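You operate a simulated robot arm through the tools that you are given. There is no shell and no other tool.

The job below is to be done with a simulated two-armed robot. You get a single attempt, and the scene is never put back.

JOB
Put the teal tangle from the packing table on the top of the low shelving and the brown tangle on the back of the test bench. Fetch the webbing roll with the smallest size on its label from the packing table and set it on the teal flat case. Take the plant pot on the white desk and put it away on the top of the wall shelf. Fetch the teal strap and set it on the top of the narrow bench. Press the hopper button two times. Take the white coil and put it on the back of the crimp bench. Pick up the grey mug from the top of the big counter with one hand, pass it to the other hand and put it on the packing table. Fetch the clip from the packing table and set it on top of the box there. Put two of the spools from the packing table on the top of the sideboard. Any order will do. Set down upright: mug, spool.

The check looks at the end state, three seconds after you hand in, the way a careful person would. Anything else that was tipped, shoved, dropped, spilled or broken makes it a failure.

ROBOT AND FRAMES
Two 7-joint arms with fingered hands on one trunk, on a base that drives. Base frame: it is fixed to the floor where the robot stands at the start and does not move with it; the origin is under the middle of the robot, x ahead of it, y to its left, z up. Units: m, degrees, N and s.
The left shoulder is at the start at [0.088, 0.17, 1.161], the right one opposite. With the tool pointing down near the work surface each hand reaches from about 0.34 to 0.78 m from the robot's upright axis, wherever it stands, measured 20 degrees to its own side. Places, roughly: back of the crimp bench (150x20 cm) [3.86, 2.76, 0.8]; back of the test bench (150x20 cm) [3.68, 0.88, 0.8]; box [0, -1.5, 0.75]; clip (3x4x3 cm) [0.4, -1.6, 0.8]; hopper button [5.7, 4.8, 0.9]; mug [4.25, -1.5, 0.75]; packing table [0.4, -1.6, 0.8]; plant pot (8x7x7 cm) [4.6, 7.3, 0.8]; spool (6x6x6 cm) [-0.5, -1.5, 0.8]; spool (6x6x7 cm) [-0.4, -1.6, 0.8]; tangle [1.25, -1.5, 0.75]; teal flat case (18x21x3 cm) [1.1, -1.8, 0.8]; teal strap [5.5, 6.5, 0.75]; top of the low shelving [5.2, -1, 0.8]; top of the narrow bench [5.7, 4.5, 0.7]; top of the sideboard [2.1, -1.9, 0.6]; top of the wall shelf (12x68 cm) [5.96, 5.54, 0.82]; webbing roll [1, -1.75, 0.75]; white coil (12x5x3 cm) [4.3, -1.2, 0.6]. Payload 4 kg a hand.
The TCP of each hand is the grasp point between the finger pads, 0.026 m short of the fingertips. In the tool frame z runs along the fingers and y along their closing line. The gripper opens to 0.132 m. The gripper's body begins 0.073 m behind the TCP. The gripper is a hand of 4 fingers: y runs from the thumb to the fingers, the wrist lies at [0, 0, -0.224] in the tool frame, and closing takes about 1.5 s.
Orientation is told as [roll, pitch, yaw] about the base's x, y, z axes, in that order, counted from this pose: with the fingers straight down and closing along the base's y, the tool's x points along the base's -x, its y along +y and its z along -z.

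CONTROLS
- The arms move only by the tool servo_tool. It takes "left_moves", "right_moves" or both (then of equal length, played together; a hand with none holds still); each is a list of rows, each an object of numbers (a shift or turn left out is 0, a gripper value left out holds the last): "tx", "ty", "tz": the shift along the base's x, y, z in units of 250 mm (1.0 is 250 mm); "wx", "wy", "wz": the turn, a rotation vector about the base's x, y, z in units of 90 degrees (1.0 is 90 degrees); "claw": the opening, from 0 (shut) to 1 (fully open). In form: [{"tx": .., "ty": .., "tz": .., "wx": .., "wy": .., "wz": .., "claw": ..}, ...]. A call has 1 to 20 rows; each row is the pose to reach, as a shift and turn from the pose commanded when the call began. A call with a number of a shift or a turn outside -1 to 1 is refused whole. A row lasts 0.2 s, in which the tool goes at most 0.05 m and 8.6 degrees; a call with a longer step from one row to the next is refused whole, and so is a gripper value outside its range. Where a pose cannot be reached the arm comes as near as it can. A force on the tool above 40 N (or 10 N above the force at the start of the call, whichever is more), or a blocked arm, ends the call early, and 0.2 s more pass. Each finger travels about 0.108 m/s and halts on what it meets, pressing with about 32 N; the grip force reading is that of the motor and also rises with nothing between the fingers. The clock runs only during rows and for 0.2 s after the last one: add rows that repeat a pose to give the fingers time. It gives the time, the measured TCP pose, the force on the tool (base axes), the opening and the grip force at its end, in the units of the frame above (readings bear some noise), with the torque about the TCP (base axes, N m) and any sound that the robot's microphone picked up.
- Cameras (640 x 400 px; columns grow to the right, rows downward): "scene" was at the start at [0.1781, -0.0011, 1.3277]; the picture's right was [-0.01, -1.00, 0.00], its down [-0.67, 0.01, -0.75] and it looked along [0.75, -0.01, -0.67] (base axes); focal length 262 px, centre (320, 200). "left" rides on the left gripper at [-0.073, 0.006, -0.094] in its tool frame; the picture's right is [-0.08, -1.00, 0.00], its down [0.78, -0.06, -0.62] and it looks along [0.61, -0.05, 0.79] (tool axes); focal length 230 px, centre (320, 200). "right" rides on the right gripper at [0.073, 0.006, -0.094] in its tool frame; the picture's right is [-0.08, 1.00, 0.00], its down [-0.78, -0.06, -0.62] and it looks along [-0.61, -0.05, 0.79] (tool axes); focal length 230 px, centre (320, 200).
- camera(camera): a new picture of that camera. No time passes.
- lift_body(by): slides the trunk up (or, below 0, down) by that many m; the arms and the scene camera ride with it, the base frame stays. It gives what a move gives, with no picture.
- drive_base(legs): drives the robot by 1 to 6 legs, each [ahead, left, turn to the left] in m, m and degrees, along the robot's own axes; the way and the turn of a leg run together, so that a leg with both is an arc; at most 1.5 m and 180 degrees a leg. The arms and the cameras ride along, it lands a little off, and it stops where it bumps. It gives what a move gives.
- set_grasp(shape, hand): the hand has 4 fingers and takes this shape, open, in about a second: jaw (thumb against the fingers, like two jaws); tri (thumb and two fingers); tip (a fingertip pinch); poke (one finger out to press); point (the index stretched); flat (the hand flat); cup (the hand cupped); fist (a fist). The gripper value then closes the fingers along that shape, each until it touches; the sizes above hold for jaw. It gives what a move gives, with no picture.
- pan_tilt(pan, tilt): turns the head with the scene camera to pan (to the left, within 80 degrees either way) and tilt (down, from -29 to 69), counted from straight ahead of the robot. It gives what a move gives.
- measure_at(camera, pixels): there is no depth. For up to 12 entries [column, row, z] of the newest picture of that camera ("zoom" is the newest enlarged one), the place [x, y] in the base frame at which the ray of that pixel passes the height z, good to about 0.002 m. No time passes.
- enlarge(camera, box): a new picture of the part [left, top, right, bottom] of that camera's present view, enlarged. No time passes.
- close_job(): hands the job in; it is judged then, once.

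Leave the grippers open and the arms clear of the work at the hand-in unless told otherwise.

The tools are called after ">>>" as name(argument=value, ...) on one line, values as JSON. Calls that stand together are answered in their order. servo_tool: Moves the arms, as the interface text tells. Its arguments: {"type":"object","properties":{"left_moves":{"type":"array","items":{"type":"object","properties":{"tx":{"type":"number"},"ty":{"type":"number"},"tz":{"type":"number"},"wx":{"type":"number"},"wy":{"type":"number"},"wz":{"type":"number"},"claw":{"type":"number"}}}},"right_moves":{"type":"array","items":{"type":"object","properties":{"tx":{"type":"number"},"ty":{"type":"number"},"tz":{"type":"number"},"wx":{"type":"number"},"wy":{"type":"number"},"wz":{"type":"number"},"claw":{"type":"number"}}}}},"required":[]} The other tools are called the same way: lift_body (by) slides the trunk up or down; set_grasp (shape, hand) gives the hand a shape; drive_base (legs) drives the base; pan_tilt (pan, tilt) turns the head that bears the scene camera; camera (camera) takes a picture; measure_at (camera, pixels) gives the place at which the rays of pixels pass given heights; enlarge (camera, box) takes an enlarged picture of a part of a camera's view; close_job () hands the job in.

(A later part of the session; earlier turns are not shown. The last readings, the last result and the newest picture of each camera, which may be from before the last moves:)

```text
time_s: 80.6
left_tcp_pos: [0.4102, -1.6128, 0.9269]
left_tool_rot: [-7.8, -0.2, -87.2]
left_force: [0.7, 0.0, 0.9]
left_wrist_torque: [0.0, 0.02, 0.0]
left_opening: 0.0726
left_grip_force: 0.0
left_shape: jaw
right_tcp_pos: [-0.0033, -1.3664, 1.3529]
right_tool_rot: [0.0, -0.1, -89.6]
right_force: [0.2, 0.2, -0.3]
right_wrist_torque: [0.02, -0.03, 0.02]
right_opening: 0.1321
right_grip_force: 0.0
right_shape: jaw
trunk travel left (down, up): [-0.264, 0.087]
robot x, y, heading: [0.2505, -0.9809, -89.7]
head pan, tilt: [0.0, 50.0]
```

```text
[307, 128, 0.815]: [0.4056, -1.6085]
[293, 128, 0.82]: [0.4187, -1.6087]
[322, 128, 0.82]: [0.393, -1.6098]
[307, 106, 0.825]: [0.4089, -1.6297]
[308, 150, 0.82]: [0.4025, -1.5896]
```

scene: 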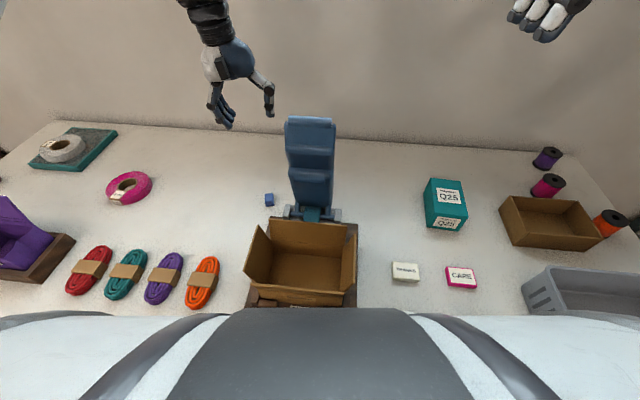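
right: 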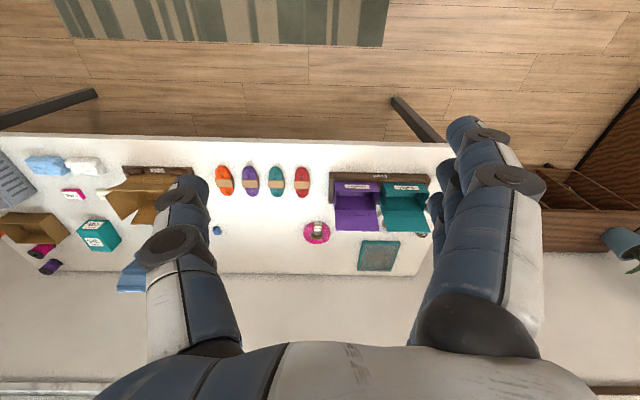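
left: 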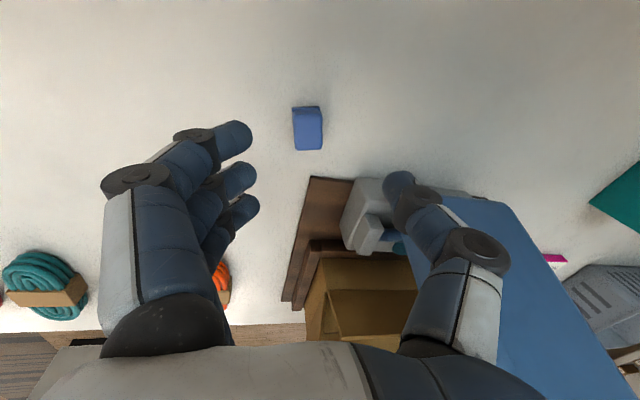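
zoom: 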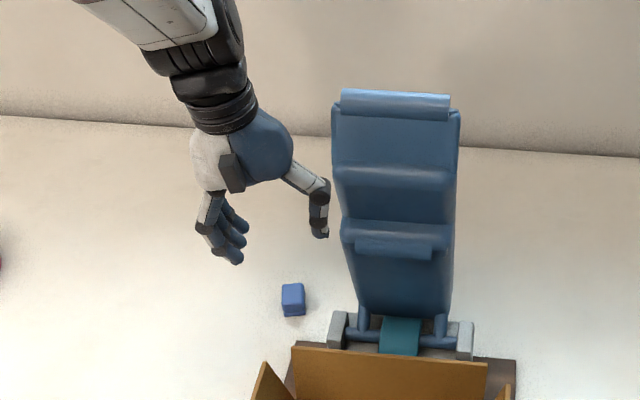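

Clip centre (0.406,−1.609). I align and lower to TCP z≈0.832, then close.

>>> servo_tool(left_moves=[{"tx": -0.016, "ty": 0.01, "tz": -0.12}, {"tx": -0.016, "ty": 0.01, "tz": -0.24}, {"tx": -0.016, "ty": 0.01, "tz": -0.32}, {"tx": -0.016, "ty": 0.01, "tz": -0.38}, {"tx": -0.016, "ty": 0.01, "tz": -0.38}])

>>> camera(camera="left")

```text
time_s: 81.8
left_tcp_pos: [0.4061, -1.6119, 0.8321]
left_tool_rot: [-7.6, -0.3, -87.2]
left_force: [0.7, -0.9, 9.3]
left_wrist_torque: [0.05, -0.35, -0.04]
left_opening: 0.072
left_grip_force: 0.2
left_shape: jaw
right_tcp_pos: [-0.0028, -1.3657, 1.3532]
right_tool_rot: [0.0, -0.1, -89.6]
right_force: [0.7, -0.1, -0.2]
right_wrist_torque: [0.02, 0.04, -0.02]
right_opening: 0.1317
right_grip_force: 0.0
right_shape: jaw
trunk travel left (down, up): [-0.264, 0.087]
robot x, y, heading: [0.2538, -0.984, -89.6]
head pan, tilt: [0.0, 50.0]
```

```text
taken
```

left: 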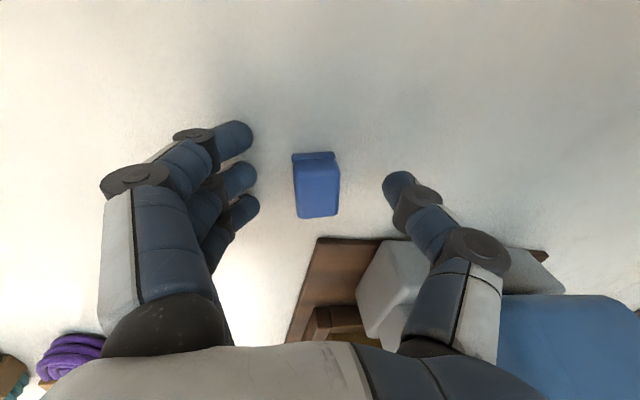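

Fingers touch lightly. I raise 3 mm and close on the clip.

>>> servo_tool(left_moves=[{"tz": 0.012}, {"tz": 0.012, "claw": 0.3}, {"tz": 0.012, "claw": 0.15}, {"tz": 0.012, "claw": 0.0}, {"tz": 0.012, "claw": 0.0}, {"tz": 0.012, "claw": 0.0}, {"tz": 0.012, "claw": 0.0}])

>>> camera(camera="left")

```text
time_s: 83.4
left_tcp_pos: [0.4055, -1.6108, 0.8347]
left_tool_rot: [-7.8, -0.2, -87.3]
left_force: [-1.3, 0.0, 4.0]
left_wrist_torque: [0.02, 0.04, -0.01]
left_opening: 0.0135
left_grip_force: 32.2
left_shape: jaw
right_tcp_pos: [-0.0031, -1.3668, 1.3516]
right_tool_rot: [0.0, -0.2, -89.7]
right_force: [0.4, 0.1, -0.2]
right_wrist_torque: [-0.04, 0.01, 0.0]
right_opening: 0.1319
right_grip_force: 0.1
right_shape: jaw
trunk travel left (down, up): [-0.264, 0.087]
robot x, y, heading: [0.2485, -0.9849, -89.8]
head pan, tilt: [0.0, 50.0]
```

```text
taken
```

left: 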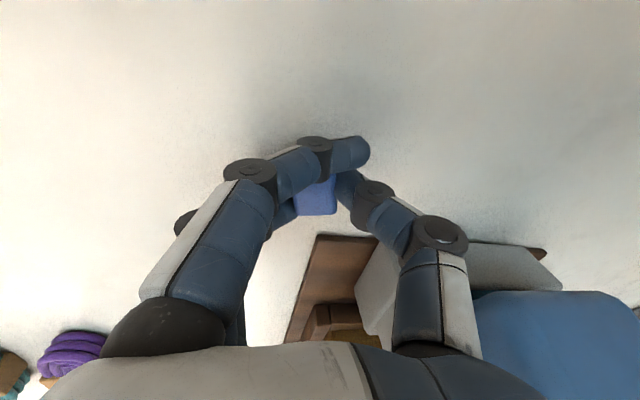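

I lift to see whether the clip comes along.

>>> servo_tool(left_moves=[{"tz": 0.1}, {"tz": 0.25}, {"tz": 0.4}, {"tz": 0.4}])

>>> camera(camera="left")

>>> enlarge(camera="scene", box=[200, 80, 360, 240])

```text
time_s: 84.4
left_tcp_pos: [0.4059, -1.6107, 0.9334]
left_tool_rot: [-7.8, -0.1, -87.3]
left_force: [-0.4, 0.6, -1.2]
left_wrist_torque: [0.03, -0.01, 0.0]
left_opening: 0.0131
left_grip_force: 32.0
left_shape: jaw
right_tcp_pos: [-0.0025, -1.368, 1.3523]
right_tool_rot: [-0.2, 0.1, -89.6]
right_force: [0.7, -0.4, 0.6]
right_wrist_torque: [0.01, 0.0, -0.02]
right_opening: 0.1319
right_grip_force: 0.0
right_shape: jaw
trunk travel left (down, up): [-0.264, 0.087]
robot x, y, heading: [0.2523, -0.9789, -89.4]
head pan, tilt: [0.0, 50.0]
```

```text
taken
```

left: 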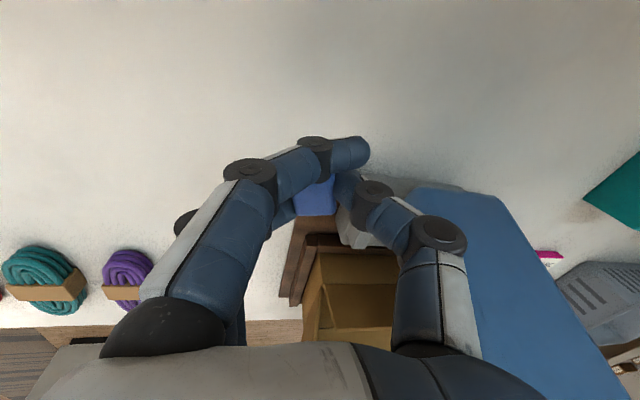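

```text
2.50 times, centred on (280, 160) of scene
```

zoom: 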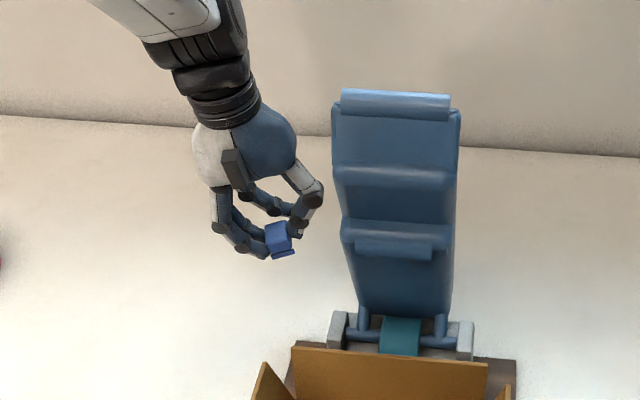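

The clip is held. I raise it well above the lever, pull in, then drive right 0.5 m toward the Q25 box.

>>> servo_tool(left_moves=[{"tz": 0.15}, {"tz": 0.3}, {"tz": 0.45}, {"tz": 0.6}, {"tz": 0.75}, {"tz": 0.9}, {"tz": 1.0, "ty": 0.1}, {"tz": 1.0, "ty": 0.25}])

>>> servo_tool(left_moves=[{"tz": 0.15, "ty": 0.1}, {"tz": 0.3, "ty": 0.2}, {"tz": 0.4, "ty": 0.3}, {"tz": 0.4, "ty": 0.3}])

>>> drive_base(legs=[[0, -0.5, 0]])

>>> camera(camera="scene")

```text
time_s: 86.2
left_tcp_pos: [0.4059, -1.5471, 1.1857]
left_tool_rot: [-7.7, -0.2, -87.3]
left_force: [0.2, 0.1, 0.8]
left_wrist_torque: [-0.01, -0.03, 0.02]
left_opening: 0.0133
left_grip_force: 32.5
left_shape: jaw
right_tcp_pos: [-0.0036, -1.3661, 1.352]
right_tool_rot: [0.1, -0.2, -89.6]
right_force: [0.1, 0.0, -0.5]
right_wrist_torque: [-0.02, 0.01, 0.0]
right_opening: 0.1321
right_grip_force: 0.1
right_shape: jaw
trunk travel left (down, up): [-0.264, 0.087]
robot x, y, heading: [0.2501, -0.977, -89.5]
head pan, tilt: [0.0, 50.0]
```

```text
time_s: 87.2
left_tcp_pos: [0.4051, -1.4749, 1.2857]
left_tool_rot: [-7.8, -0.1, -87.2]
left_force: [-0.1, 0.3, 0.3]
left_wrist_torque: [-0.03, 0.0, 0.02]
left_opening: 0.0134
left_grip_force: 32.1
left_shape: jaw
right_tcp_pos: [-0.0033, -1.3667, 1.3526]
right_tool_rot: [-0.2, 0.1, -89.6]
right_force: [0.8, 0.2, 0.1]
right_wrist_torque: [-0.01, -0.02, 0.0]
right_opening: 0.132
right_grip_force: 0.0
right_shape: jaw
trunk travel left (down, up): [-0.264, 0.087]
robot x, y, heading: [0.2489, -0.979, -89.9]
head pan, tilt: [0.0, 50.0]
```

```text
time_s: 92.2
left_tcp_pos: [-0.092, -1.4775, 1.2871]
left_tool_rot: [-7.9, -0.1, -87.2]
left_force: [0.7, 0.4, -0.4]
left_wrist_torque: [0.02, 0.0, -0.02]
left_opening: 0.0132
left_grip_force: 32.3
left_shape: jaw
right_tcp_pos: [-0.4999, -1.3685, 1.3521]
right_tool_rot: [0.0, 0.0, -89.6]
right_force: [0.0, 0.5, -0.8]
right_wrist_torque: [0.0, 0.0, -0.02]
right_opening: 0.1317
right_grip_force: 0.2
right_shape: jaw
trunk travel left (down, up): [-0.264, 0.087]
robot x, y, heading: [-0.2439, -0.9825, -89.4]
head pan, tilt: [0.0, 50.0]
stopped in leg 1: the robot was blocked; the commanded pose is now the measured one
```

```text
taken
```

scene: 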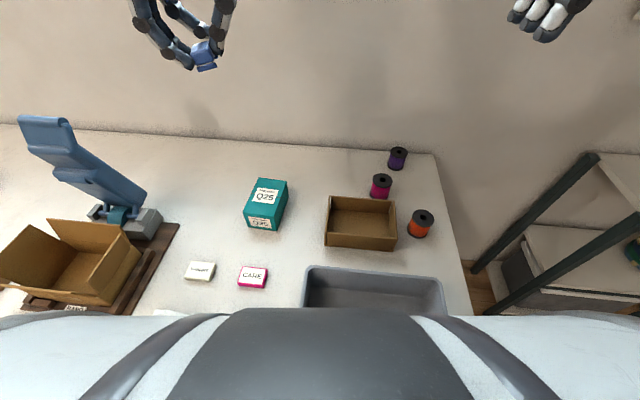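

The drive reported a block at the end (0.494 of 0.5 m). I look right to see whether my right arm is near the rack.

>>> pan_tilt(pan=-60, tilt=35)

>>> camera(camera="scene")

>>> camera(camera="left")

```text
time_s: 93.5
left_tcp_pos: [-0.0919, -1.4772, 1.2877]
left_tool_rot: [-7.9, -0.2, -87.2]
left_force: [-0.4, 0.3, 0.3]
left_wrist_torque: [0.01, 0.01, 0.03]
left_opening: 0.0131
left_grip_force: 32.5
left_shape: jaw
right_tcp_pos: [-0.5005, -1.3689, 1.3523]
right_tool_rot: [0.0, -0.1, -89.5]
right_force: [-0.3, -0.5, -0.8]
right_wrist_torque: [0.0, 0.0, 0.02]
right_opening: 0.132
right_grip_force: 0.0
right_shape: jaw
trunk travel left (down, up): [-0.264, 0.087]
robot x, y, heading: [-0.245, -0.9821, -89.8]
head pan, tilt: [-60.0, 35.0]
```

```text
taken
```

scene: 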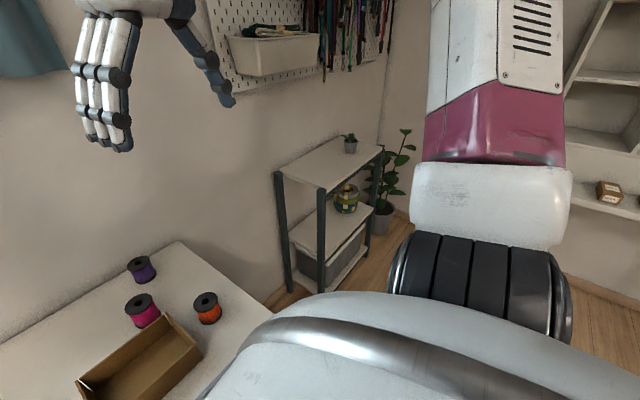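

```text
taken
```

left: 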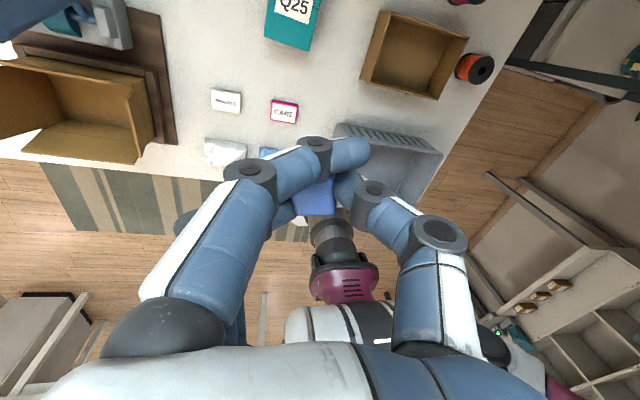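

The base's right front most likely met the slanted table leg (its foot is near x≈−0.52). I move back left 2 cm and look at the box again.

>>> drive_base(legs=[[0, 0.025, 0]])

>>> pan_tilt(pan=0, tilt=50)

>>> camera(camera="scene")

>>> enlarge(camera="scene", box=[200, 140, 320, 260])

```text
time_s: 94.4
left_tcp_pos: [-0.0676, -1.4766, 1.2883]
left_tool_rot: [-7.8, -0.2, -87.2]
left_force: [0.0, -1.1, 0.4]
left_wrist_torque: [0.0, 0.0, 0.03]
left_opening: 0.0132
left_grip_force: 32.4
left_shape: jaw
right_tcp_pos: [-0.4751, -1.3677, 1.3532]
right_tool_rot: [-0.1, -0.1, -89.5]
right_force: [0.0, -0.1, 0.1]
right_wrist_torque: [-0.04, 0.05, 0.02]
right_opening: 0.132
right_grip_force: 0.1
right_shape: jaw
trunk travel left (down, up): [-0.264, 0.087]
robot x, y, heading: [-0.2234, -0.9787, -89.5]
head pan, tilt: [-60.0, 35.0]
```

```text
time_s: 95.7
left_tcp_pos: [-0.0671, -1.4758, 1.2879]
left_tool_rot: [-7.8, 0.0, -87.1]
left_force: [-0.6, -0.7, -0.1]
left_wrist_torque: [0.0, 0.0, 0.0]
left_opening: 0.0132
left_grip_force: 32.4
left_shape: jaw
right_tcp_pos: [-0.4767, -1.3692, 1.3527]
right_tool_rot: [0.0, -0.1, -89.6]
right_force: [-0.8, 0.3, -0.8]
right_wrist_torque: [0.01, 0.02, 0.0]
right_opening: 0.132
right_grip_force: 0.0
right_shape: jaw
trunk travel left (down, up): [-0.264, 0.087]
robot x, y, heading: [-0.2238, -0.9854, -89.7]
head pan, tilt: [0.0, 50.0]
```

```text
taken
```

scene: 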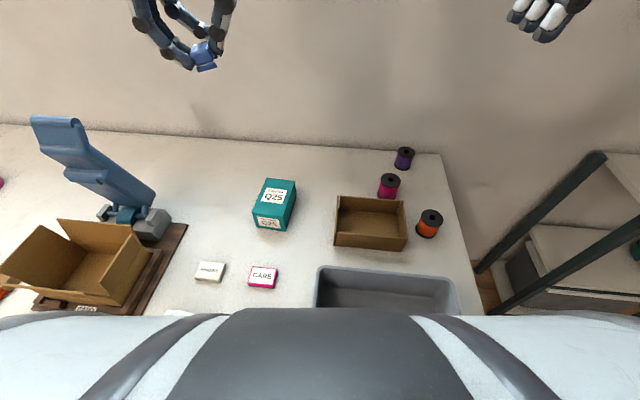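

```text
3.33 times, centred on (260, 200) of scene
```

zoom: 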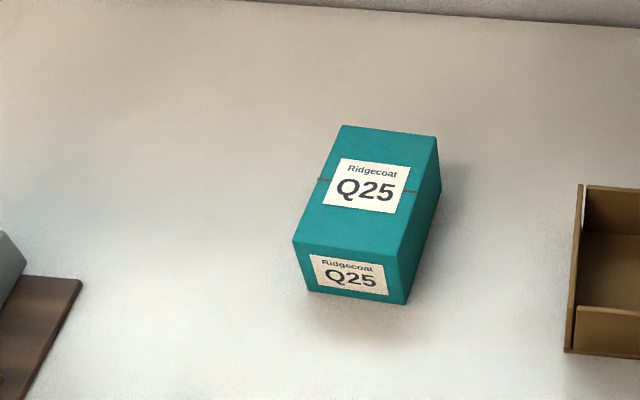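

I measure the box's top and bottom corners to get its height.

>>> measure_at(camera="zoom", pixels=[[311, 291, 0.795], [405, 305, 0.795], [293, 242, 0.85], [293, 242, 0.87], [293, 242, 0.89], [397, 259, 0.85], [397, 259, 0.87], [397, 259, 0.89], [343, 126, 0.87], [436, 137, 0.87]])

>>> measure_at(camera="scene", pixels=[[404, 167, 0.795], [388, 196, 0.795], [429, 234, 0.795], [406, 150, 0.86], [389, 178, 0.86], [431, 215, 0.86], [335, 247, 0.795], [405, 250, 0.795], [340, 198, 0.86], [403, 202, 0.86], [460, 280, 0.89]])

```text
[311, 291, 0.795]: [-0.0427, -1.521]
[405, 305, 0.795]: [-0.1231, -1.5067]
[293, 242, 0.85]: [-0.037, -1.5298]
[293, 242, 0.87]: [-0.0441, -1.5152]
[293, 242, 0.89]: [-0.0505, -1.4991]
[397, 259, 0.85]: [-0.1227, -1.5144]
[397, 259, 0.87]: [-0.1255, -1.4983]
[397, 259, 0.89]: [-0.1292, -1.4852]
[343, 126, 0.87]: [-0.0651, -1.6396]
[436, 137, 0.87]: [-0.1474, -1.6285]
```

```text
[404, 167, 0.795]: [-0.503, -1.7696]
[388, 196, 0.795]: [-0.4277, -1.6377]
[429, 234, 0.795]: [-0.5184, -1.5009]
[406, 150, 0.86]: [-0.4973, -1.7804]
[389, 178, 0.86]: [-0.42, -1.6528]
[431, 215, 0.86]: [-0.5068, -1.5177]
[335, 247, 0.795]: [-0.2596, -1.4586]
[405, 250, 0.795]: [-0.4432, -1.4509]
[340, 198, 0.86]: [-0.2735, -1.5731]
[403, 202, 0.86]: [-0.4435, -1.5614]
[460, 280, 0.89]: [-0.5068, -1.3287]
```

The box top is at z≈0.863, centred at (−0.095,−1.576). I bring the clip above it.

>>> servo_tool(left_moves=[{"tx": -0.02, "ty": -0.07, "tz": -0.12}, {"tx": -0.04, "ty": -0.14, "tz": -0.24}, {"tx": -0.06, "ty": -0.21, "tz": -0.36}, {"tx": -0.08, "ty": -0.28, "tz": -0.48}, {"tx": -0.1, "ty": -0.35, "tz": -0.6}, {"tx": -0.112, "ty": -0.4, "tz": -0.72}, {"tx": -0.112, "ty": -0.4, "tz": -0.86}, {"tx": -0.112, "ty": -0.4, "tz": -1.0}, {"tx": -0.112, "ty": -0.4, "tz": -1.0}])

>>> servo_tool(left_moves=[{"tz": -0.12}, {"tz": -0.28}, {"tz": -0.44}, {"tz": -0.44}])

>>> enlarge(camera="scene", box=[200, 120, 340, 260])

>>> camera(camera="left")

```text
time_s: 97.7
left_tcp_pos: [-0.0951, -1.5778, 1.0382]
left_tool_rot: [-7.8, -0.3, -87.2]
left_force: [0.2, 0.4, 0.0]
left_wrist_torque: [0.02, 0.04, -0.01]
left_opening: 0.0131
left_grip_force: 32.0
left_shape: jaw
right_tcp_pos: [-0.4762, -1.3679, 1.3524]
right_tool_rot: [0.0, -0.1, -89.6]
right_force: [0.1, -0.5, -0.4]
right_wrist_torque: [0.01, 0.0, 0.01]
right_opening: 0.132
right_grip_force: 0.1
right_shape: jaw
trunk travel left (down, up): [-0.264, 0.087]
robot x, y, heading: [-0.2213, -0.9782, -89.5]
head pan, tilt: [0.0, 50.0]
```

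```text
time_s: 98.7
left_tcp_pos: [-0.0963, -1.5754, 0.9295]
left_tool_rot: [-7.7, -0.1, -87.2]
left_force: [0.4, 0.2, -0.4]
left_wrist_torque: [-0.03, 0.0, 0.01]
left_opening: 0.0133
left_grip_force: 32.5
left_shape: jaw
right_tcp_pos: [-0.4757, -1.3681, 1.3524]
right_tool_rot: [0.0, -0.2, -89.5]
right_force: [0.2, 0.7, 0.3]
right_wrist_torque: [-0.02, -0.01, 0.0]
right_opening: 0.1318
right_grip_force: 0.1
right_shape: jaw
trunk travel left (down, up): [-0.264, 0.087]
robot x, y, heading: [-0.2214, -0.9835, -89.7]
head pan, tilt: [0.0, 50.0]
```

```text
2.86 times, centred on (270, 190) of scene
```

zoom: 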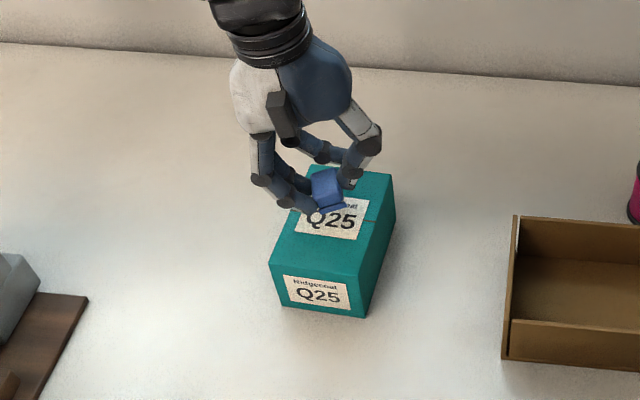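

```text
taken
```

left: 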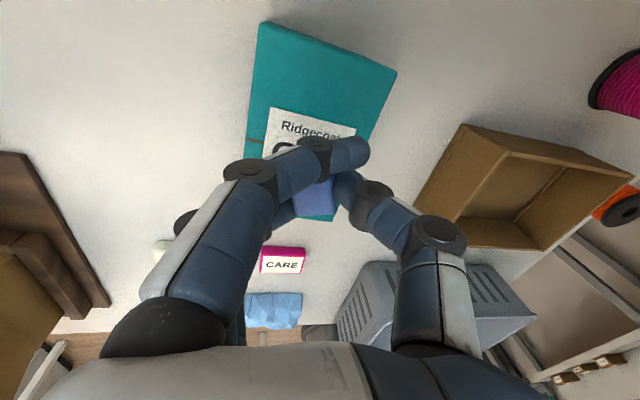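

The clip is over the box. I lower slowly until contact.

>>> servo_tool(left_moves=[{"tz": -0.04}, {"tz": -0.07}, {"tz": -0.09}, {"tz": -0.1}, {"tz": -0.1}])

>>> enlarge(camera="scene", box=[230, 150, 320, 240])

```text
time_s: 99.9
left_tcp_pos: [-0.0969, -1.5767, 0.9046]
left_tool_rot: [-7.8, -0.4, -87.2]
left_force: [-1.3, 1.2, 12.2]
left_wrist_torque: [0.07, -0.07, -0.01]
left_opening: 0.0133
left_grip_force: 32.6
left_shape: jaw
right_tcp_pos: [-0.4758, -1.3672, 1.3526]
right_tool_rot: [0.1, -0.1, -89.7]
right_force: [1.4, -0.1, 0.5]
right_wrist_torque: [0.02, 0.0, -0.03]
right_opening: 0.1319
right_grip_force: 0.1
right_shape: jaw
trunk travel left (down, up): [-0.264, 0.087]
robot x, y, heading: [-0.2195, -0.9843, -89.6]
head pan, tilt: [0.0, 50.0]
```

```text
4.44 times, centred on (275, 195) of scene
```

zoom: 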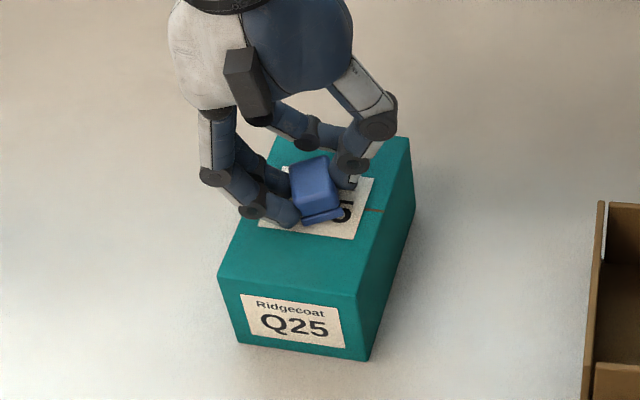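

Contact (12 N). I ease up 2 mm and open gently.

>>> servo_tool(left_moves=[{"tz": 0.008}, {"tz": 0.008, "claw": 0.2}, {"tz": 0.008, "claw": 0.35}, {"tz": 0.008, "claw": 0.5}, {"tz": 0.008, "claw": 0.5}, {"tz": 0.008, "claw": 0.5}])

>>> enlarge(camera="scene", box=[230, 150, 320, 240])

>>> camera(camera="left")

```text
time_s: 101.3
left_tcp_pos: [-0.0959, -1.5771, 0.9051]
left_tool_rot: [-7.8, -0.2, -87.1]
left_force: [0.5, 0.5, 0.4]
left_wrist_torque: [0.02, -0.01, 0.01]
left_opening: 0.0651
left_grip_force: 0.1
left_shape: jaw
right_tcp_pos: [-0.476, -1.3689, 1.3516]
right_tool_rot: [0.0, -0.2, -89.6]
right_force: [-0.7, 0.2, 1.1]
right_wrist_torque: [0.0, 0.02, -0.04]
right_opening: 0.1318
right_grip_force: 0.0
right_shape: jaw
trunk travel left (down, up): [-0.264, 0.087]
robot x, y, heading: [-0.22, -0.9873, -89.5]
head pan, tilt: [0.0, 50.0]
```

```text
4.44 times, centred on (275, 195) of scene
```

zoom: 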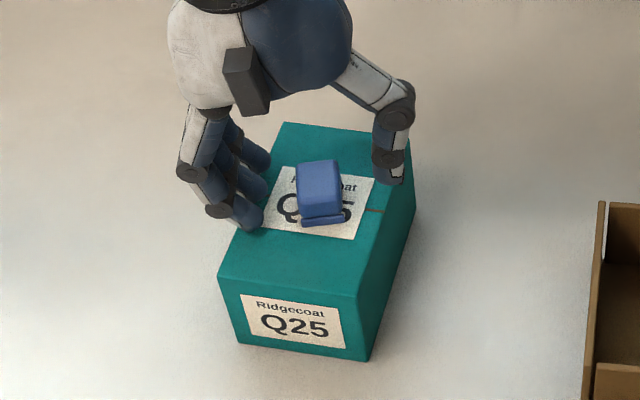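

```text
taken
```

left: 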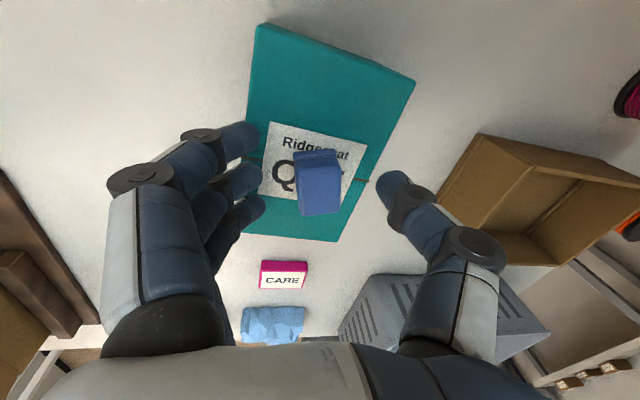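

The clip stands on the box. I lift the left hand away and straighten it.

>>> servo_tool(left_moves=[{"tz": 0.1}, {"tz": 0.25}, {"tz": 0.4, "wy": -0.04}, {"tz": 0.55, "wy": -0.087}, {"tz": 0.7, "wy": -0.087, "claw": 1.0}, {"tz": 0.85, "ty": 0.1, "wy": -0.087}, {"tz": 0.95, "ty": 0.25, "wy": -0.087}])

>>> servo_tool(left_moves=[{"tz": 0.15, "ty": 0.1}, {"tz": 0.3, "ty": 0.2}, {"tz": 0.4, "ty": 0.3}, {"tz": 0.4, "ty": 0.3}])

>>> camera(camera="right")

>>> enlarge(camera="scene", box=[230, 130, 460, 320])

```text
time_s: 102.9
left_tcp_pos: [-0.0857, -1.5137, 1.1407]
left_tool_rot: [-2.1, 0.3, -85.3]
left_force: [-0.7, -0.1, -0.3]
left_wrist_torque: [-0.05, -0.01, -0.02]
left_opening: 0.1318
left_grip_force: 0.1
left_shape: jaw
right_tcp_pos: [-0.4761, -1.3666, 1.3532]
right_tool_rot: [0.0, -0.1, -89.7]
right_force: [0.2, 0.3, 0.0]
right_wrist_torque: [-0.04, 0.02, 0.02]
right_opening: 0.1317
right_grip_force: 0.1
right_shape: jaw
trunk travel left (down, up): [-0.264, 0.087]
robot x, y, heading: [-0.2195, -0.9795, -89.6]
head pan, tilt: [0.0, 50.0]
```

```text
time_s: 103.9
left_tcp_pos: [-0.0897, -1.4406, 1.2452]
left_tool_rot: [-2.5, 0.2, -86.4]
left_force: [-0.4, -0.2, 0.2]
left_wrist_torque: [-0.01, 0.03, 0.02]
left_opening: 0.1316
left_grip_force: 0.2
left_shape: jaw
right_tcp_pos: [-0.4758, -1.3695, 1.3514]
right_tool_rot: [0.0, 0.1, -89.6]
right_force: [-0.2, 0.0, -1.2]
right_wrist_torque: [0.0, 0.03, 0.02]
right_opening: 0.1322
right_grip_force: 0.1
right_shape: jaw
trunk travel left (down, up): [-0.264, 0.087]
robot x, y, heading: [-0.2228, -0.983, -89.8]
head pan, tilt: [0.0, 50.0]
```

```text
taken
```

right: 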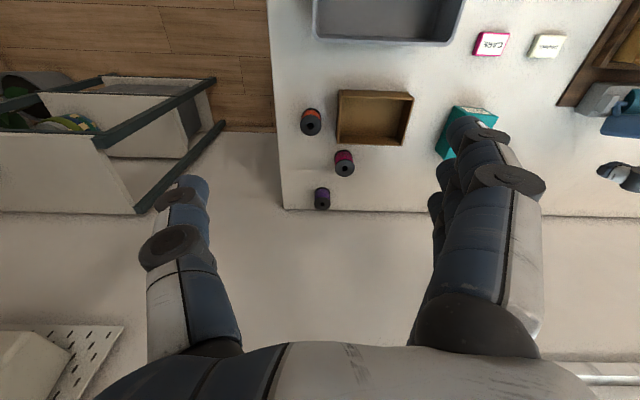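

```text
2.11 times, centred on (345, 225) of scene
```

zoom: 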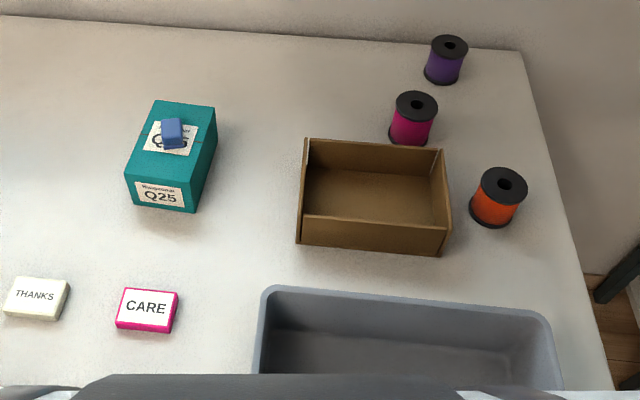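

The clip sits well. Now the orange spool with the right hand; I measure it in both views.

>>> measure_at(camera="zoom", pixels=[[504, 184, 0.86], [504, 184, 0.865], [491, 220, 0.795], [417, 107, 0.86], [409, 140, 0.795], [449, 48, 0.86]])

>>> measure_at(camera="right", pixels=[[311, 125, 0.86], [344, 169, 0.86], [323, 204, 0.86], [338, 146, 0.86], [340, 92, 0.86], [304, 125, 0.86], [319, 125, 0.86]])

```text
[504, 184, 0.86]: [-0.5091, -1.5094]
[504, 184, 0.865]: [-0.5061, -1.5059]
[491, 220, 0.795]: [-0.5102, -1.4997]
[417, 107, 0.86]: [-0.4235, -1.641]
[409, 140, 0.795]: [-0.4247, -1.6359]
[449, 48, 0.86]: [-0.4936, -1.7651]
```

```text
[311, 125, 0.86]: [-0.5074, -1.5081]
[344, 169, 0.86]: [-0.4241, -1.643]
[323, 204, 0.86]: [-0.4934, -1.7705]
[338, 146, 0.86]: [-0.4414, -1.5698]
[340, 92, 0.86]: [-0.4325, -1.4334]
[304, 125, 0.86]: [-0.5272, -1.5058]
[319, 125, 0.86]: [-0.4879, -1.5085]
```

Spool centre (−0.508,−1.508), top z≈0.86. The gap to the carton is small in x, so I turn the right hand 90° to close along y, and move above the spool.

>>> servo_tool(right_moves=[{"wz": 0.09}, {"wz": 0.18, "ty": -0.05}, {"wz": 0.27, "ty": -0.1}, {"wz": 0.36, "ty": -0.15, "tx": -0.03}, {"wz": 0.45, "ty": -0.2, "tx": -0.06}, {"wz": 0.54, "ty": -0.25, "tx": -0.09, "tz": -0.1}, {"wz": 0.63, "ty": -0.3, "tx": -0.12, "tz": -0.2}, {"wz": 0.72, "ty": -0.35, "tx": -0.128, "tz": -0.3}, {"wz": 0.81, "ty": -0.4, "tx": -0.128, "tz": -0.4}, {"wz": 0.9, "ty": -0.45, "tx": -0.128, "tz": -0.5}, {"wz": 0.98, "ty": -0.5, "tx": -0.128, "tz": -0.6}, {"wz": 0.98, "ty": -0.554, "tx": -0.128, "tz": -0.7}, {"wz": 0.98, "ty": -0.554, "tx": -0.128, "tz": -0.8}, {"wz": 0.98, "ty": -0.554, "tx": -0.128, "tz": -0.9}, {"wz": 0.98, "ty": -0.554, "tx": -0.128, "tz": -0.9}])

>>> camera(camera="right")

>>> camera(camera="scene")

```text
time_s: 107.1
left_tcp_pos: [-0.0909, -1.4398, 1.2483]
left_tool_rot: [-2.6, -0.4, -86.7]
left_force: [0.4, 0.3, -0.2]
left_wrist_torque: [-0.03, -0.02, -0.01]
left_opening: 0.1319
left_grip_force: 0.0
left_shape: jaw
right_tcp_pos: [-0.5085, -1.506, 1.1269]
right_tool_rot: [-0.1, 0.0, -1.4]
right_force: [0.3, -0.7, -0.1]
right_wrist_torque: [0.01, 0.01, -0.01]
right_opening: 0.1317
right_grip_force: 0.1
right_shape: jaw
trunk travel left (down, up): [-0.264, 0.087]
robot x, y, heading: [-0.2197, -0.9849, -89.7]
head pan, tilt: [0.0, 50.0]
```

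```text
taken
```

right: 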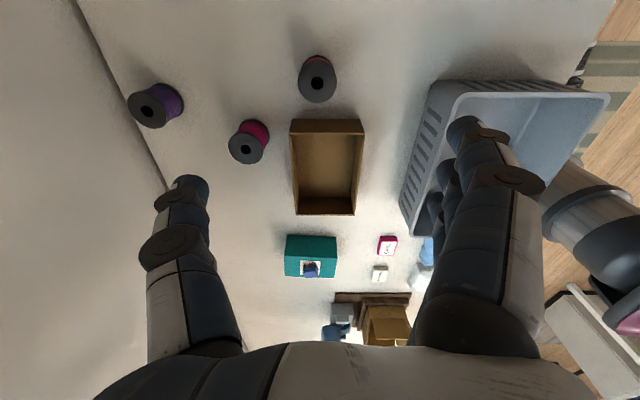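

```text
taken
```

scene: 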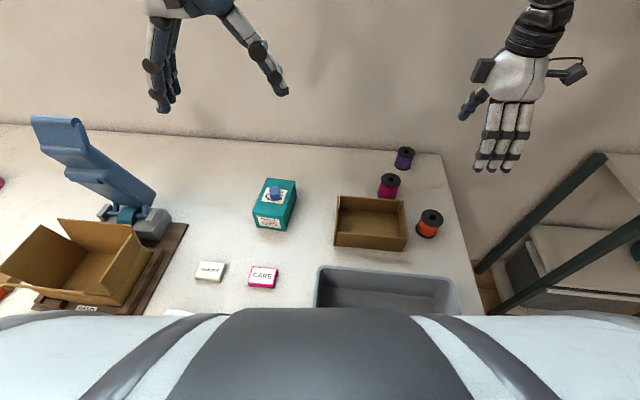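

The right hand is above the spool with fingers toward me. I lower with the hand 0.1 m open.

>>> servo_tool(right_moves=[{"tz": -0.16, "claw": 0.8}, {"tz": -0.32}, {"tz": -0.48}, {"tz": -0.64}, {"tz": -0.8}, {"tz": -0.84}, {"tz": -0.84}])

>>> camera(camera="right")

>>> enlarge(camera="scene", box=[330, 100, 530, 300])

```text
time_s: 108.7
left_tcp_pos: [-0.0904, -1.4395, 1.2483]
left_tool_rot: [-2.5, -0.5, -86.7]
left_force: [0.4, 0.5, 0.8]
left_wrist_torque: [0.01, -0.02, -0.02]
left_opening: 0.1315
left_grip_force: 0.2
left_shape: jaw
right_tcp_pos: [-0.5075, -1.5067, 0.9161]
right_tool_rot: [0.0, -0.2, -1.4]
right_force: [0.1, 1.0, -0.1]
right_wrist_torque: [0.02, -0.02, 0.01]
right_opening: 0.1057
right_grip_force: 0.0
right_shape: jaw
trunk travel left (down, up): [-0.264, 0.087]
robot x, y, heading: [-0.2224, -0.9852, -89.4]
head pan, tilt: [0.0, 50.0]
```

```text
taken
```

right: 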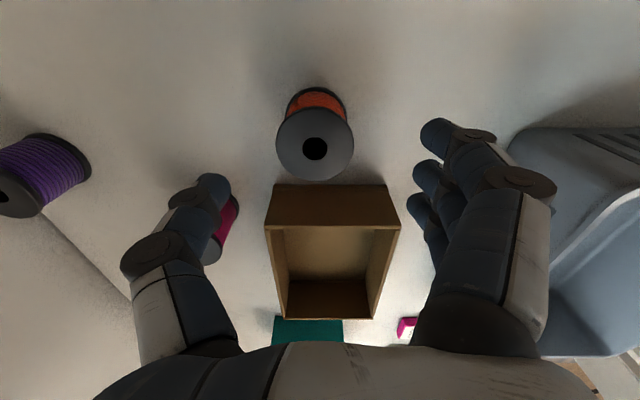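

```text
2.00 times, centred on (430, 200) of scene
```

zoom: 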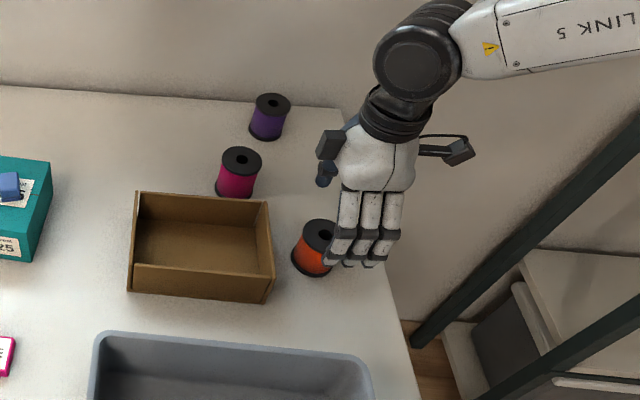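

Aligned (spool top at (315,145), expected (320,150)). I lower to TCP z≈0.838 and close.

>>> servo_tool(right_moves=[{"tz": -0.12}, {"tz": -0.22}, {"tz": -0.312}, {"tz": -0.312}, {"tz": -0.312, "claw": 0.4}, {"tz": -0.312, "claw": 0.1}, {"tz": -0.312, "claw": 0.0}, {"tz": -0.312, "claw": 0.0}, {"tz": -0.312, "claw": 0.0}, {"tz": -0.312, "claw": 0.0}])

>>> camera(camera="right")

>>> enlarge(camera="scene", box=[330, 100, 530, 300])

```text
time_s: 110.9
left_tcp_pos: [-0.0907, -1.4393, 1.2472]
left_tool_rot: [-2.5, -0.4, -86.7]
left_force: [-0.5, -0.3, -0.4]
left_wrist_torque: [-0.05, 0.03, 0.02]
left_opening: 0.1322
left_grip_force: 0.0
left_shape: jaw
right_tcp_pos: [-0.5077, -1.5069, 0.8391]
right_tool_rot: [0.0, -0.1, -1.4]
right_force: [-0.5, 0.1, 0.0]
right_wrist_torque: [-0.02, -0.01, 0.04]
right_opening: 0.0419
right_grip_force: 32.2
right_shape: jaw
trunk travel left (down, up): [-0.264, 0.087]
robot x, y, heading: [-0.2184, -0.9842, -89.7]
head pan, tilt: [0.0, 50.0]
```

```text
taken
```

right: 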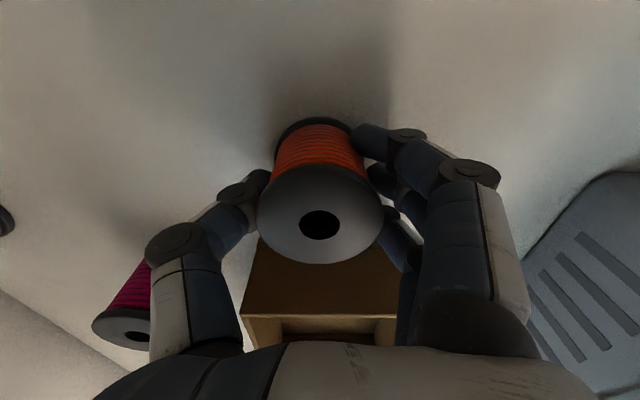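

```text
2.00 times, centred on (430, 200) of scene
```

zoom: 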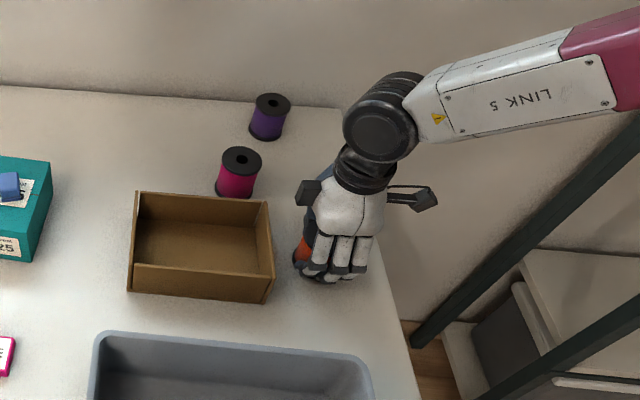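

Gripped round the core. I lift it and pull in.

>>> servo_tool(right_moves=[{"tz": 0.1}, {"tz": 0.25}, {"tz": 0.4}, {"tz": 0.55}, {"tz": 0.7}, {"tz": 0.85, "ty": 0.05}, {"tz": 1.0, "ty": 0.1}, {"tz": 1.0, "ty": 0.1}])

>>> servo_tool(right_moves=[{"tz": 0.15, "ty": 0.1}, {"tz": 0.3, "ty": 0.2}, {"tz": 0.45, "ty": 0.3}, {"tz": 0.55, "ty": 0.4}, {"tz": 0.6, "ty": 0.5}, {"tz": 0.6, "ty": 0.5}])

>>> camera(camera="right")

```text
time_s: 112.7
left_tcp_pos: [-0.0926, -1.4406, 1.2479]
left_tool_rot: [-2.6, -0.4, -86.7]
left_force: [0.2, 0.0, -0.6]
left_wrist_torque: [0.01, 0.02, 0.02]
left_opening: 0.1322
left_grip_force: 0.2
left_shape: jaw
right_tcp_pos: [-0.5079, -1.4796, 1.0879]
right_tool_rot: [0.0, 0.0, -1.4]
right_force: [0.1, 0.0, -1.1]
right_wrist_torque: [-0.02, -0.01, 0.02]
right_opening: 0.0418
right_grip_force: 31.9
right_shape: jaw
trunk travel left (down, up): [-0.264, 0.087]
robot x, y, heading: [-0.2215, -0.9816, -89.5]
head pan, tilt: [0.0, 50.0]
```

```text
time_s: 114.1
left_tcp_pos: [-0.092, -1.4415, 1.2483]
left_tool_rot: [-2.6, -0.4, -86.8]
left_force: [1.3, 0.0, -1.1]
left_wrist_torque: [0.04, 0.03, 0.01]
left_opening: 0.1318
left_grip_force: 0.1
left_shape: jaw
right_tcp_pos: [-0.5074, -1.3563, 1.2383]
right_tool_rot: [0.0, -0.1, -1.5]
right_force: [0.1, 0.3, -0.4]
right_wrist_torque: [0.01, -0.02, -0.02]
right_opening: 0.0418
right_grip_force: 31.9
right_shape: jaw
trunk travel left (down, up): [-0.264, 0.087]
robot x, y, heading: [-0.2199, -0.9823, -89.3]
head pan, tilt: [0.0, 50.0]
```

```text
taken
```

right: 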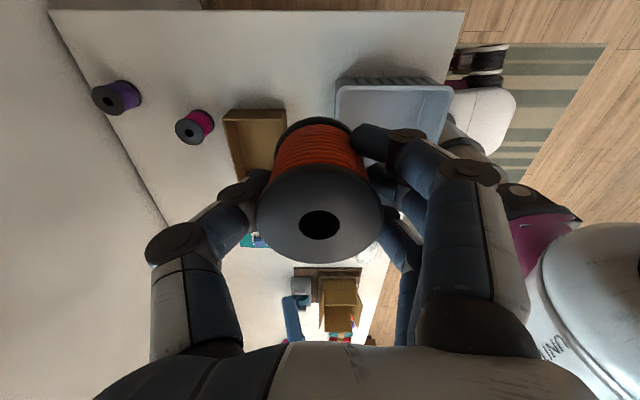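

Now the pink spool with the left hand: I shift left 7 cm (away from the table leg) and turn right 35°.

>>> drive_base(legs=[[0, 0.07, 0], [0, 0, -35]])

>>> camera(camera="scene")

>>> camera(camera="left")

```text
time_s: 117.0
left_tcp_pos: [-0.3063, -1.4321, 1.2485]
left_tool_rot: [-2.6, -0.4, -121.4]
left_force: [-0.7, 0.8, -0.2]
left_wrist_torque: [-0.02, -0.02, 0.02]
left_opening: 0.1317
left_grip_force: 0.0
left_shape: jaw
right_tcp_pos: [-0.6015, -1.125, 1.2357]
right_tool_rot: [0.1, -0.1, -36.0]
right_force: [0.9, 0.3, -0.3]
right_wrist_torque: [-0.03, -0.01, -0.02]
right_opening: 0.0413
right_grip_force: 32.0
right_shape: jaw
trunk travel left (down, up): [-0.264, 0.087]
robot x, y, heading: [-0.1558, -0.9809, -124.5]
head pan, tilt: [0.0, 50.0]
```

```text
taken
```

scene: 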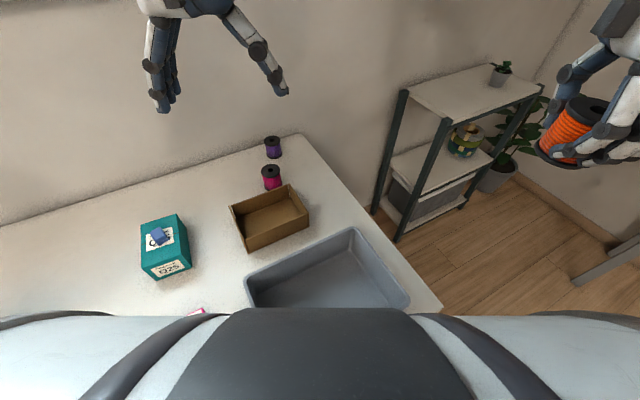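

```text
taken
```

left: 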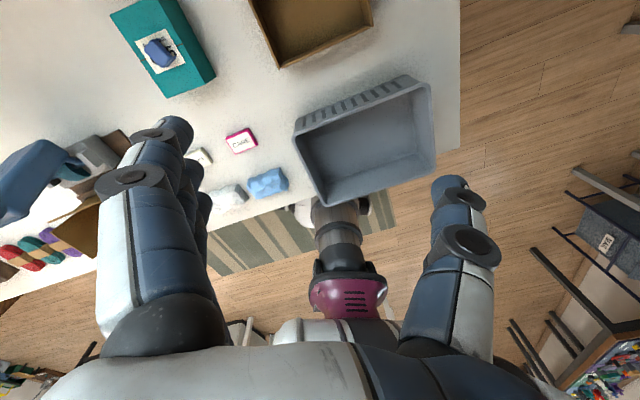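

I lower the trunk 5 cm for reach and bring the left hand above the pink spool (−0.424,−1.643).

>>> lift_body(by=-0.05)

>>> servo_tool(left_moves=[{"tx": -0.08, "ty": -0.14, "claw": 0.8}, {"tx": -0.16, "ty": -0.28}, {"tx": -0.24, "ty": -0.42, "tz": -0.05}, {"tx": -0.32, "ty": -0.56, "tz": -0.1}, {"tx": -0.4, "ty": -0.7, "tz": -0.18}, {"tx": -0.472, "ty": -0.82, "tz": -0.28}, {"tx": -0.472, "ty": -0.844, "tz": -0.42}, {"tx": -0.472, "ty": -0.844, "tz": -0.56}, {"tx": -0.472, "ty": -0.844, "tz": -0.7}, {"tx": -0.472, "ty": -0.844, "tz": -0.7}])

>>> camera(camera="left")

>>> camera(camera="scene")

```text
time_s: 118.0
left_tcp_pos: [-0.3045, -1.4307, 1.1993]
left_tool_rot: [-2.5, -0.5, -121.4]
left_force: [0.1, 0.9, 1.1]
left_wrist_torque: [0.01, 0.06, 0.03]
left_opening: 0.1319
left_grip_force: 0.0
left_shape: jaw
right_tcp_pos: [-0.5995, -1.1248, 1.1891]
right_tool_rot: [-0.1, 0.0, -36.1]
right_force: [-0.6, 0.1, -1.1]
right_wrist_torque: [0.01, 0.03, 0.02]
right_opening: 0.0416
right_grip_force: 32.3
right_shape: jaw
trunk travel left (down, up): [-0.214, 0.137]
robot x, y, heading: [-0.1486, -0.9828, -124.5]
head pan, tilt: [0.0, 50.0]
```

```text
time_s: 120.2
left_tcp_pos: [-0.4231, -1.6435, 1.0238]
left_tool_rot: [-2.6, -0.5, -121.5]
left_force: [-0.6, 0.1, -1.1]
left_wrist_torque: [0.02, -0.03, 0.0]
left_opening: 0.1058
left_grip_force: 0.0
left_shape: jaw
right_tcp_pos: [-0.6005, -1.1261, 1.1874]
right_tool_rot: [-0.1, -0.2, -36.0]
right_force: [-0.2, -0.2, -1.0]
right_wrist_torque: [-0.01, 0.02, 0.04]
right_opening: 0.0416
right_grip_force: 31.6
right_shape: jaw
trunk travel left (down, up): [-0.214, 0.137]
robot x, y, heading: [-0.1525, -0.9826, -124.3]
head pan, tilt: [0.0, 50.0]
```

```text
taken
```

left: 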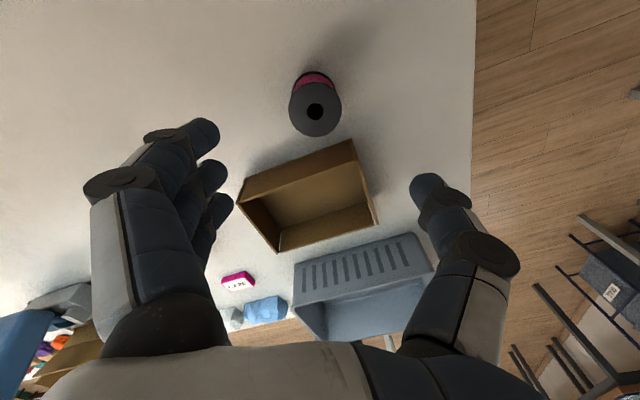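

```text
taken
```

scene: 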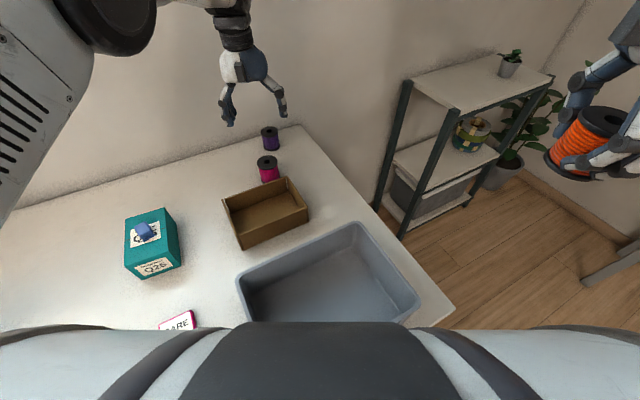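

I check the spool's top centre at (315,112) in the left view.

>>> measure_at(camera="left", pixels=[[315, 112, 0.863], [320, 112, 0.863], [356, 140, 0.84], [242, 190, 0.84]])

```text
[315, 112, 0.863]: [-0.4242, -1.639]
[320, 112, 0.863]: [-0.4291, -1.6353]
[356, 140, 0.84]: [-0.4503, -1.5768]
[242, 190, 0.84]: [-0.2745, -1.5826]
```

Aligned. I lower to TCP z≈0.842 and close.

>>> servo_tool(left_moves=[{"tz": -0.16}, {"tz": -0.32}, {"tz": -0.48}, {"tz": -0.62}, {"tz": -0.727}, {"tz": -0.727}, {"tz": -0.727, "claw": 0.4}, {"tz": -0.727, "claw": 0.1}, {"tz": -0.727, "claw": 0.0}, {"tz": -0.727, "claw": 0.0}, {"tz": -0.727, "claw": 0.0}, {"tz": -0.727, "claw": 0.0}])

>>> camera(camera="left")

>>> enlarge(camera="scene", box=[180, 60, 340, 260])

```text
time_s: 122.8
left_tcp_pos: [-0.4226, -1.6453, 0.8435]
left_tool_rot: [-2.6, -0.4, -121.5]
left_force: [0.0, -0.5, -0.3]
left_wrist_torque: [0.02, 0.02, 0.01]
left_opening: 0.0437
left_grip_force: 32.6
left_shape: jaw
right_tcp_pos: [-0.6001, -1.127, 1.1872]
right_tool_rot: [0.0, -0.2, -36.0]
right_force: [0.9, -0.7, -0.9]
right_wrist_torque: [-0.02, -0.03, 0.0]
right_opening: 0.0414
right_grip_force: 31.9
right_shape: jaw
trunk travel left (down, up): [-0.214, 0.137]
robot x, y, heading: [-0.1522, -0.9831, -124.2]
head pan, tilt: [0.0, 50.0]
```

```text
taken
```

left: 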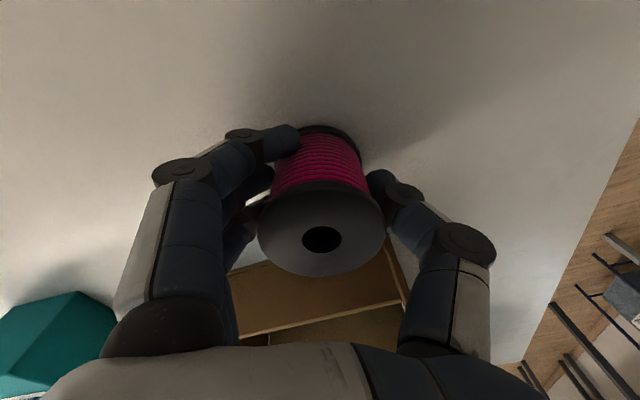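

```text
2.00 times, centred on (260, 160) of scene
```

zoom: 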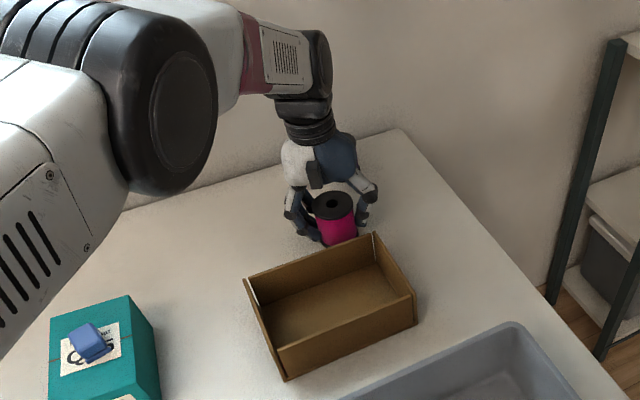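

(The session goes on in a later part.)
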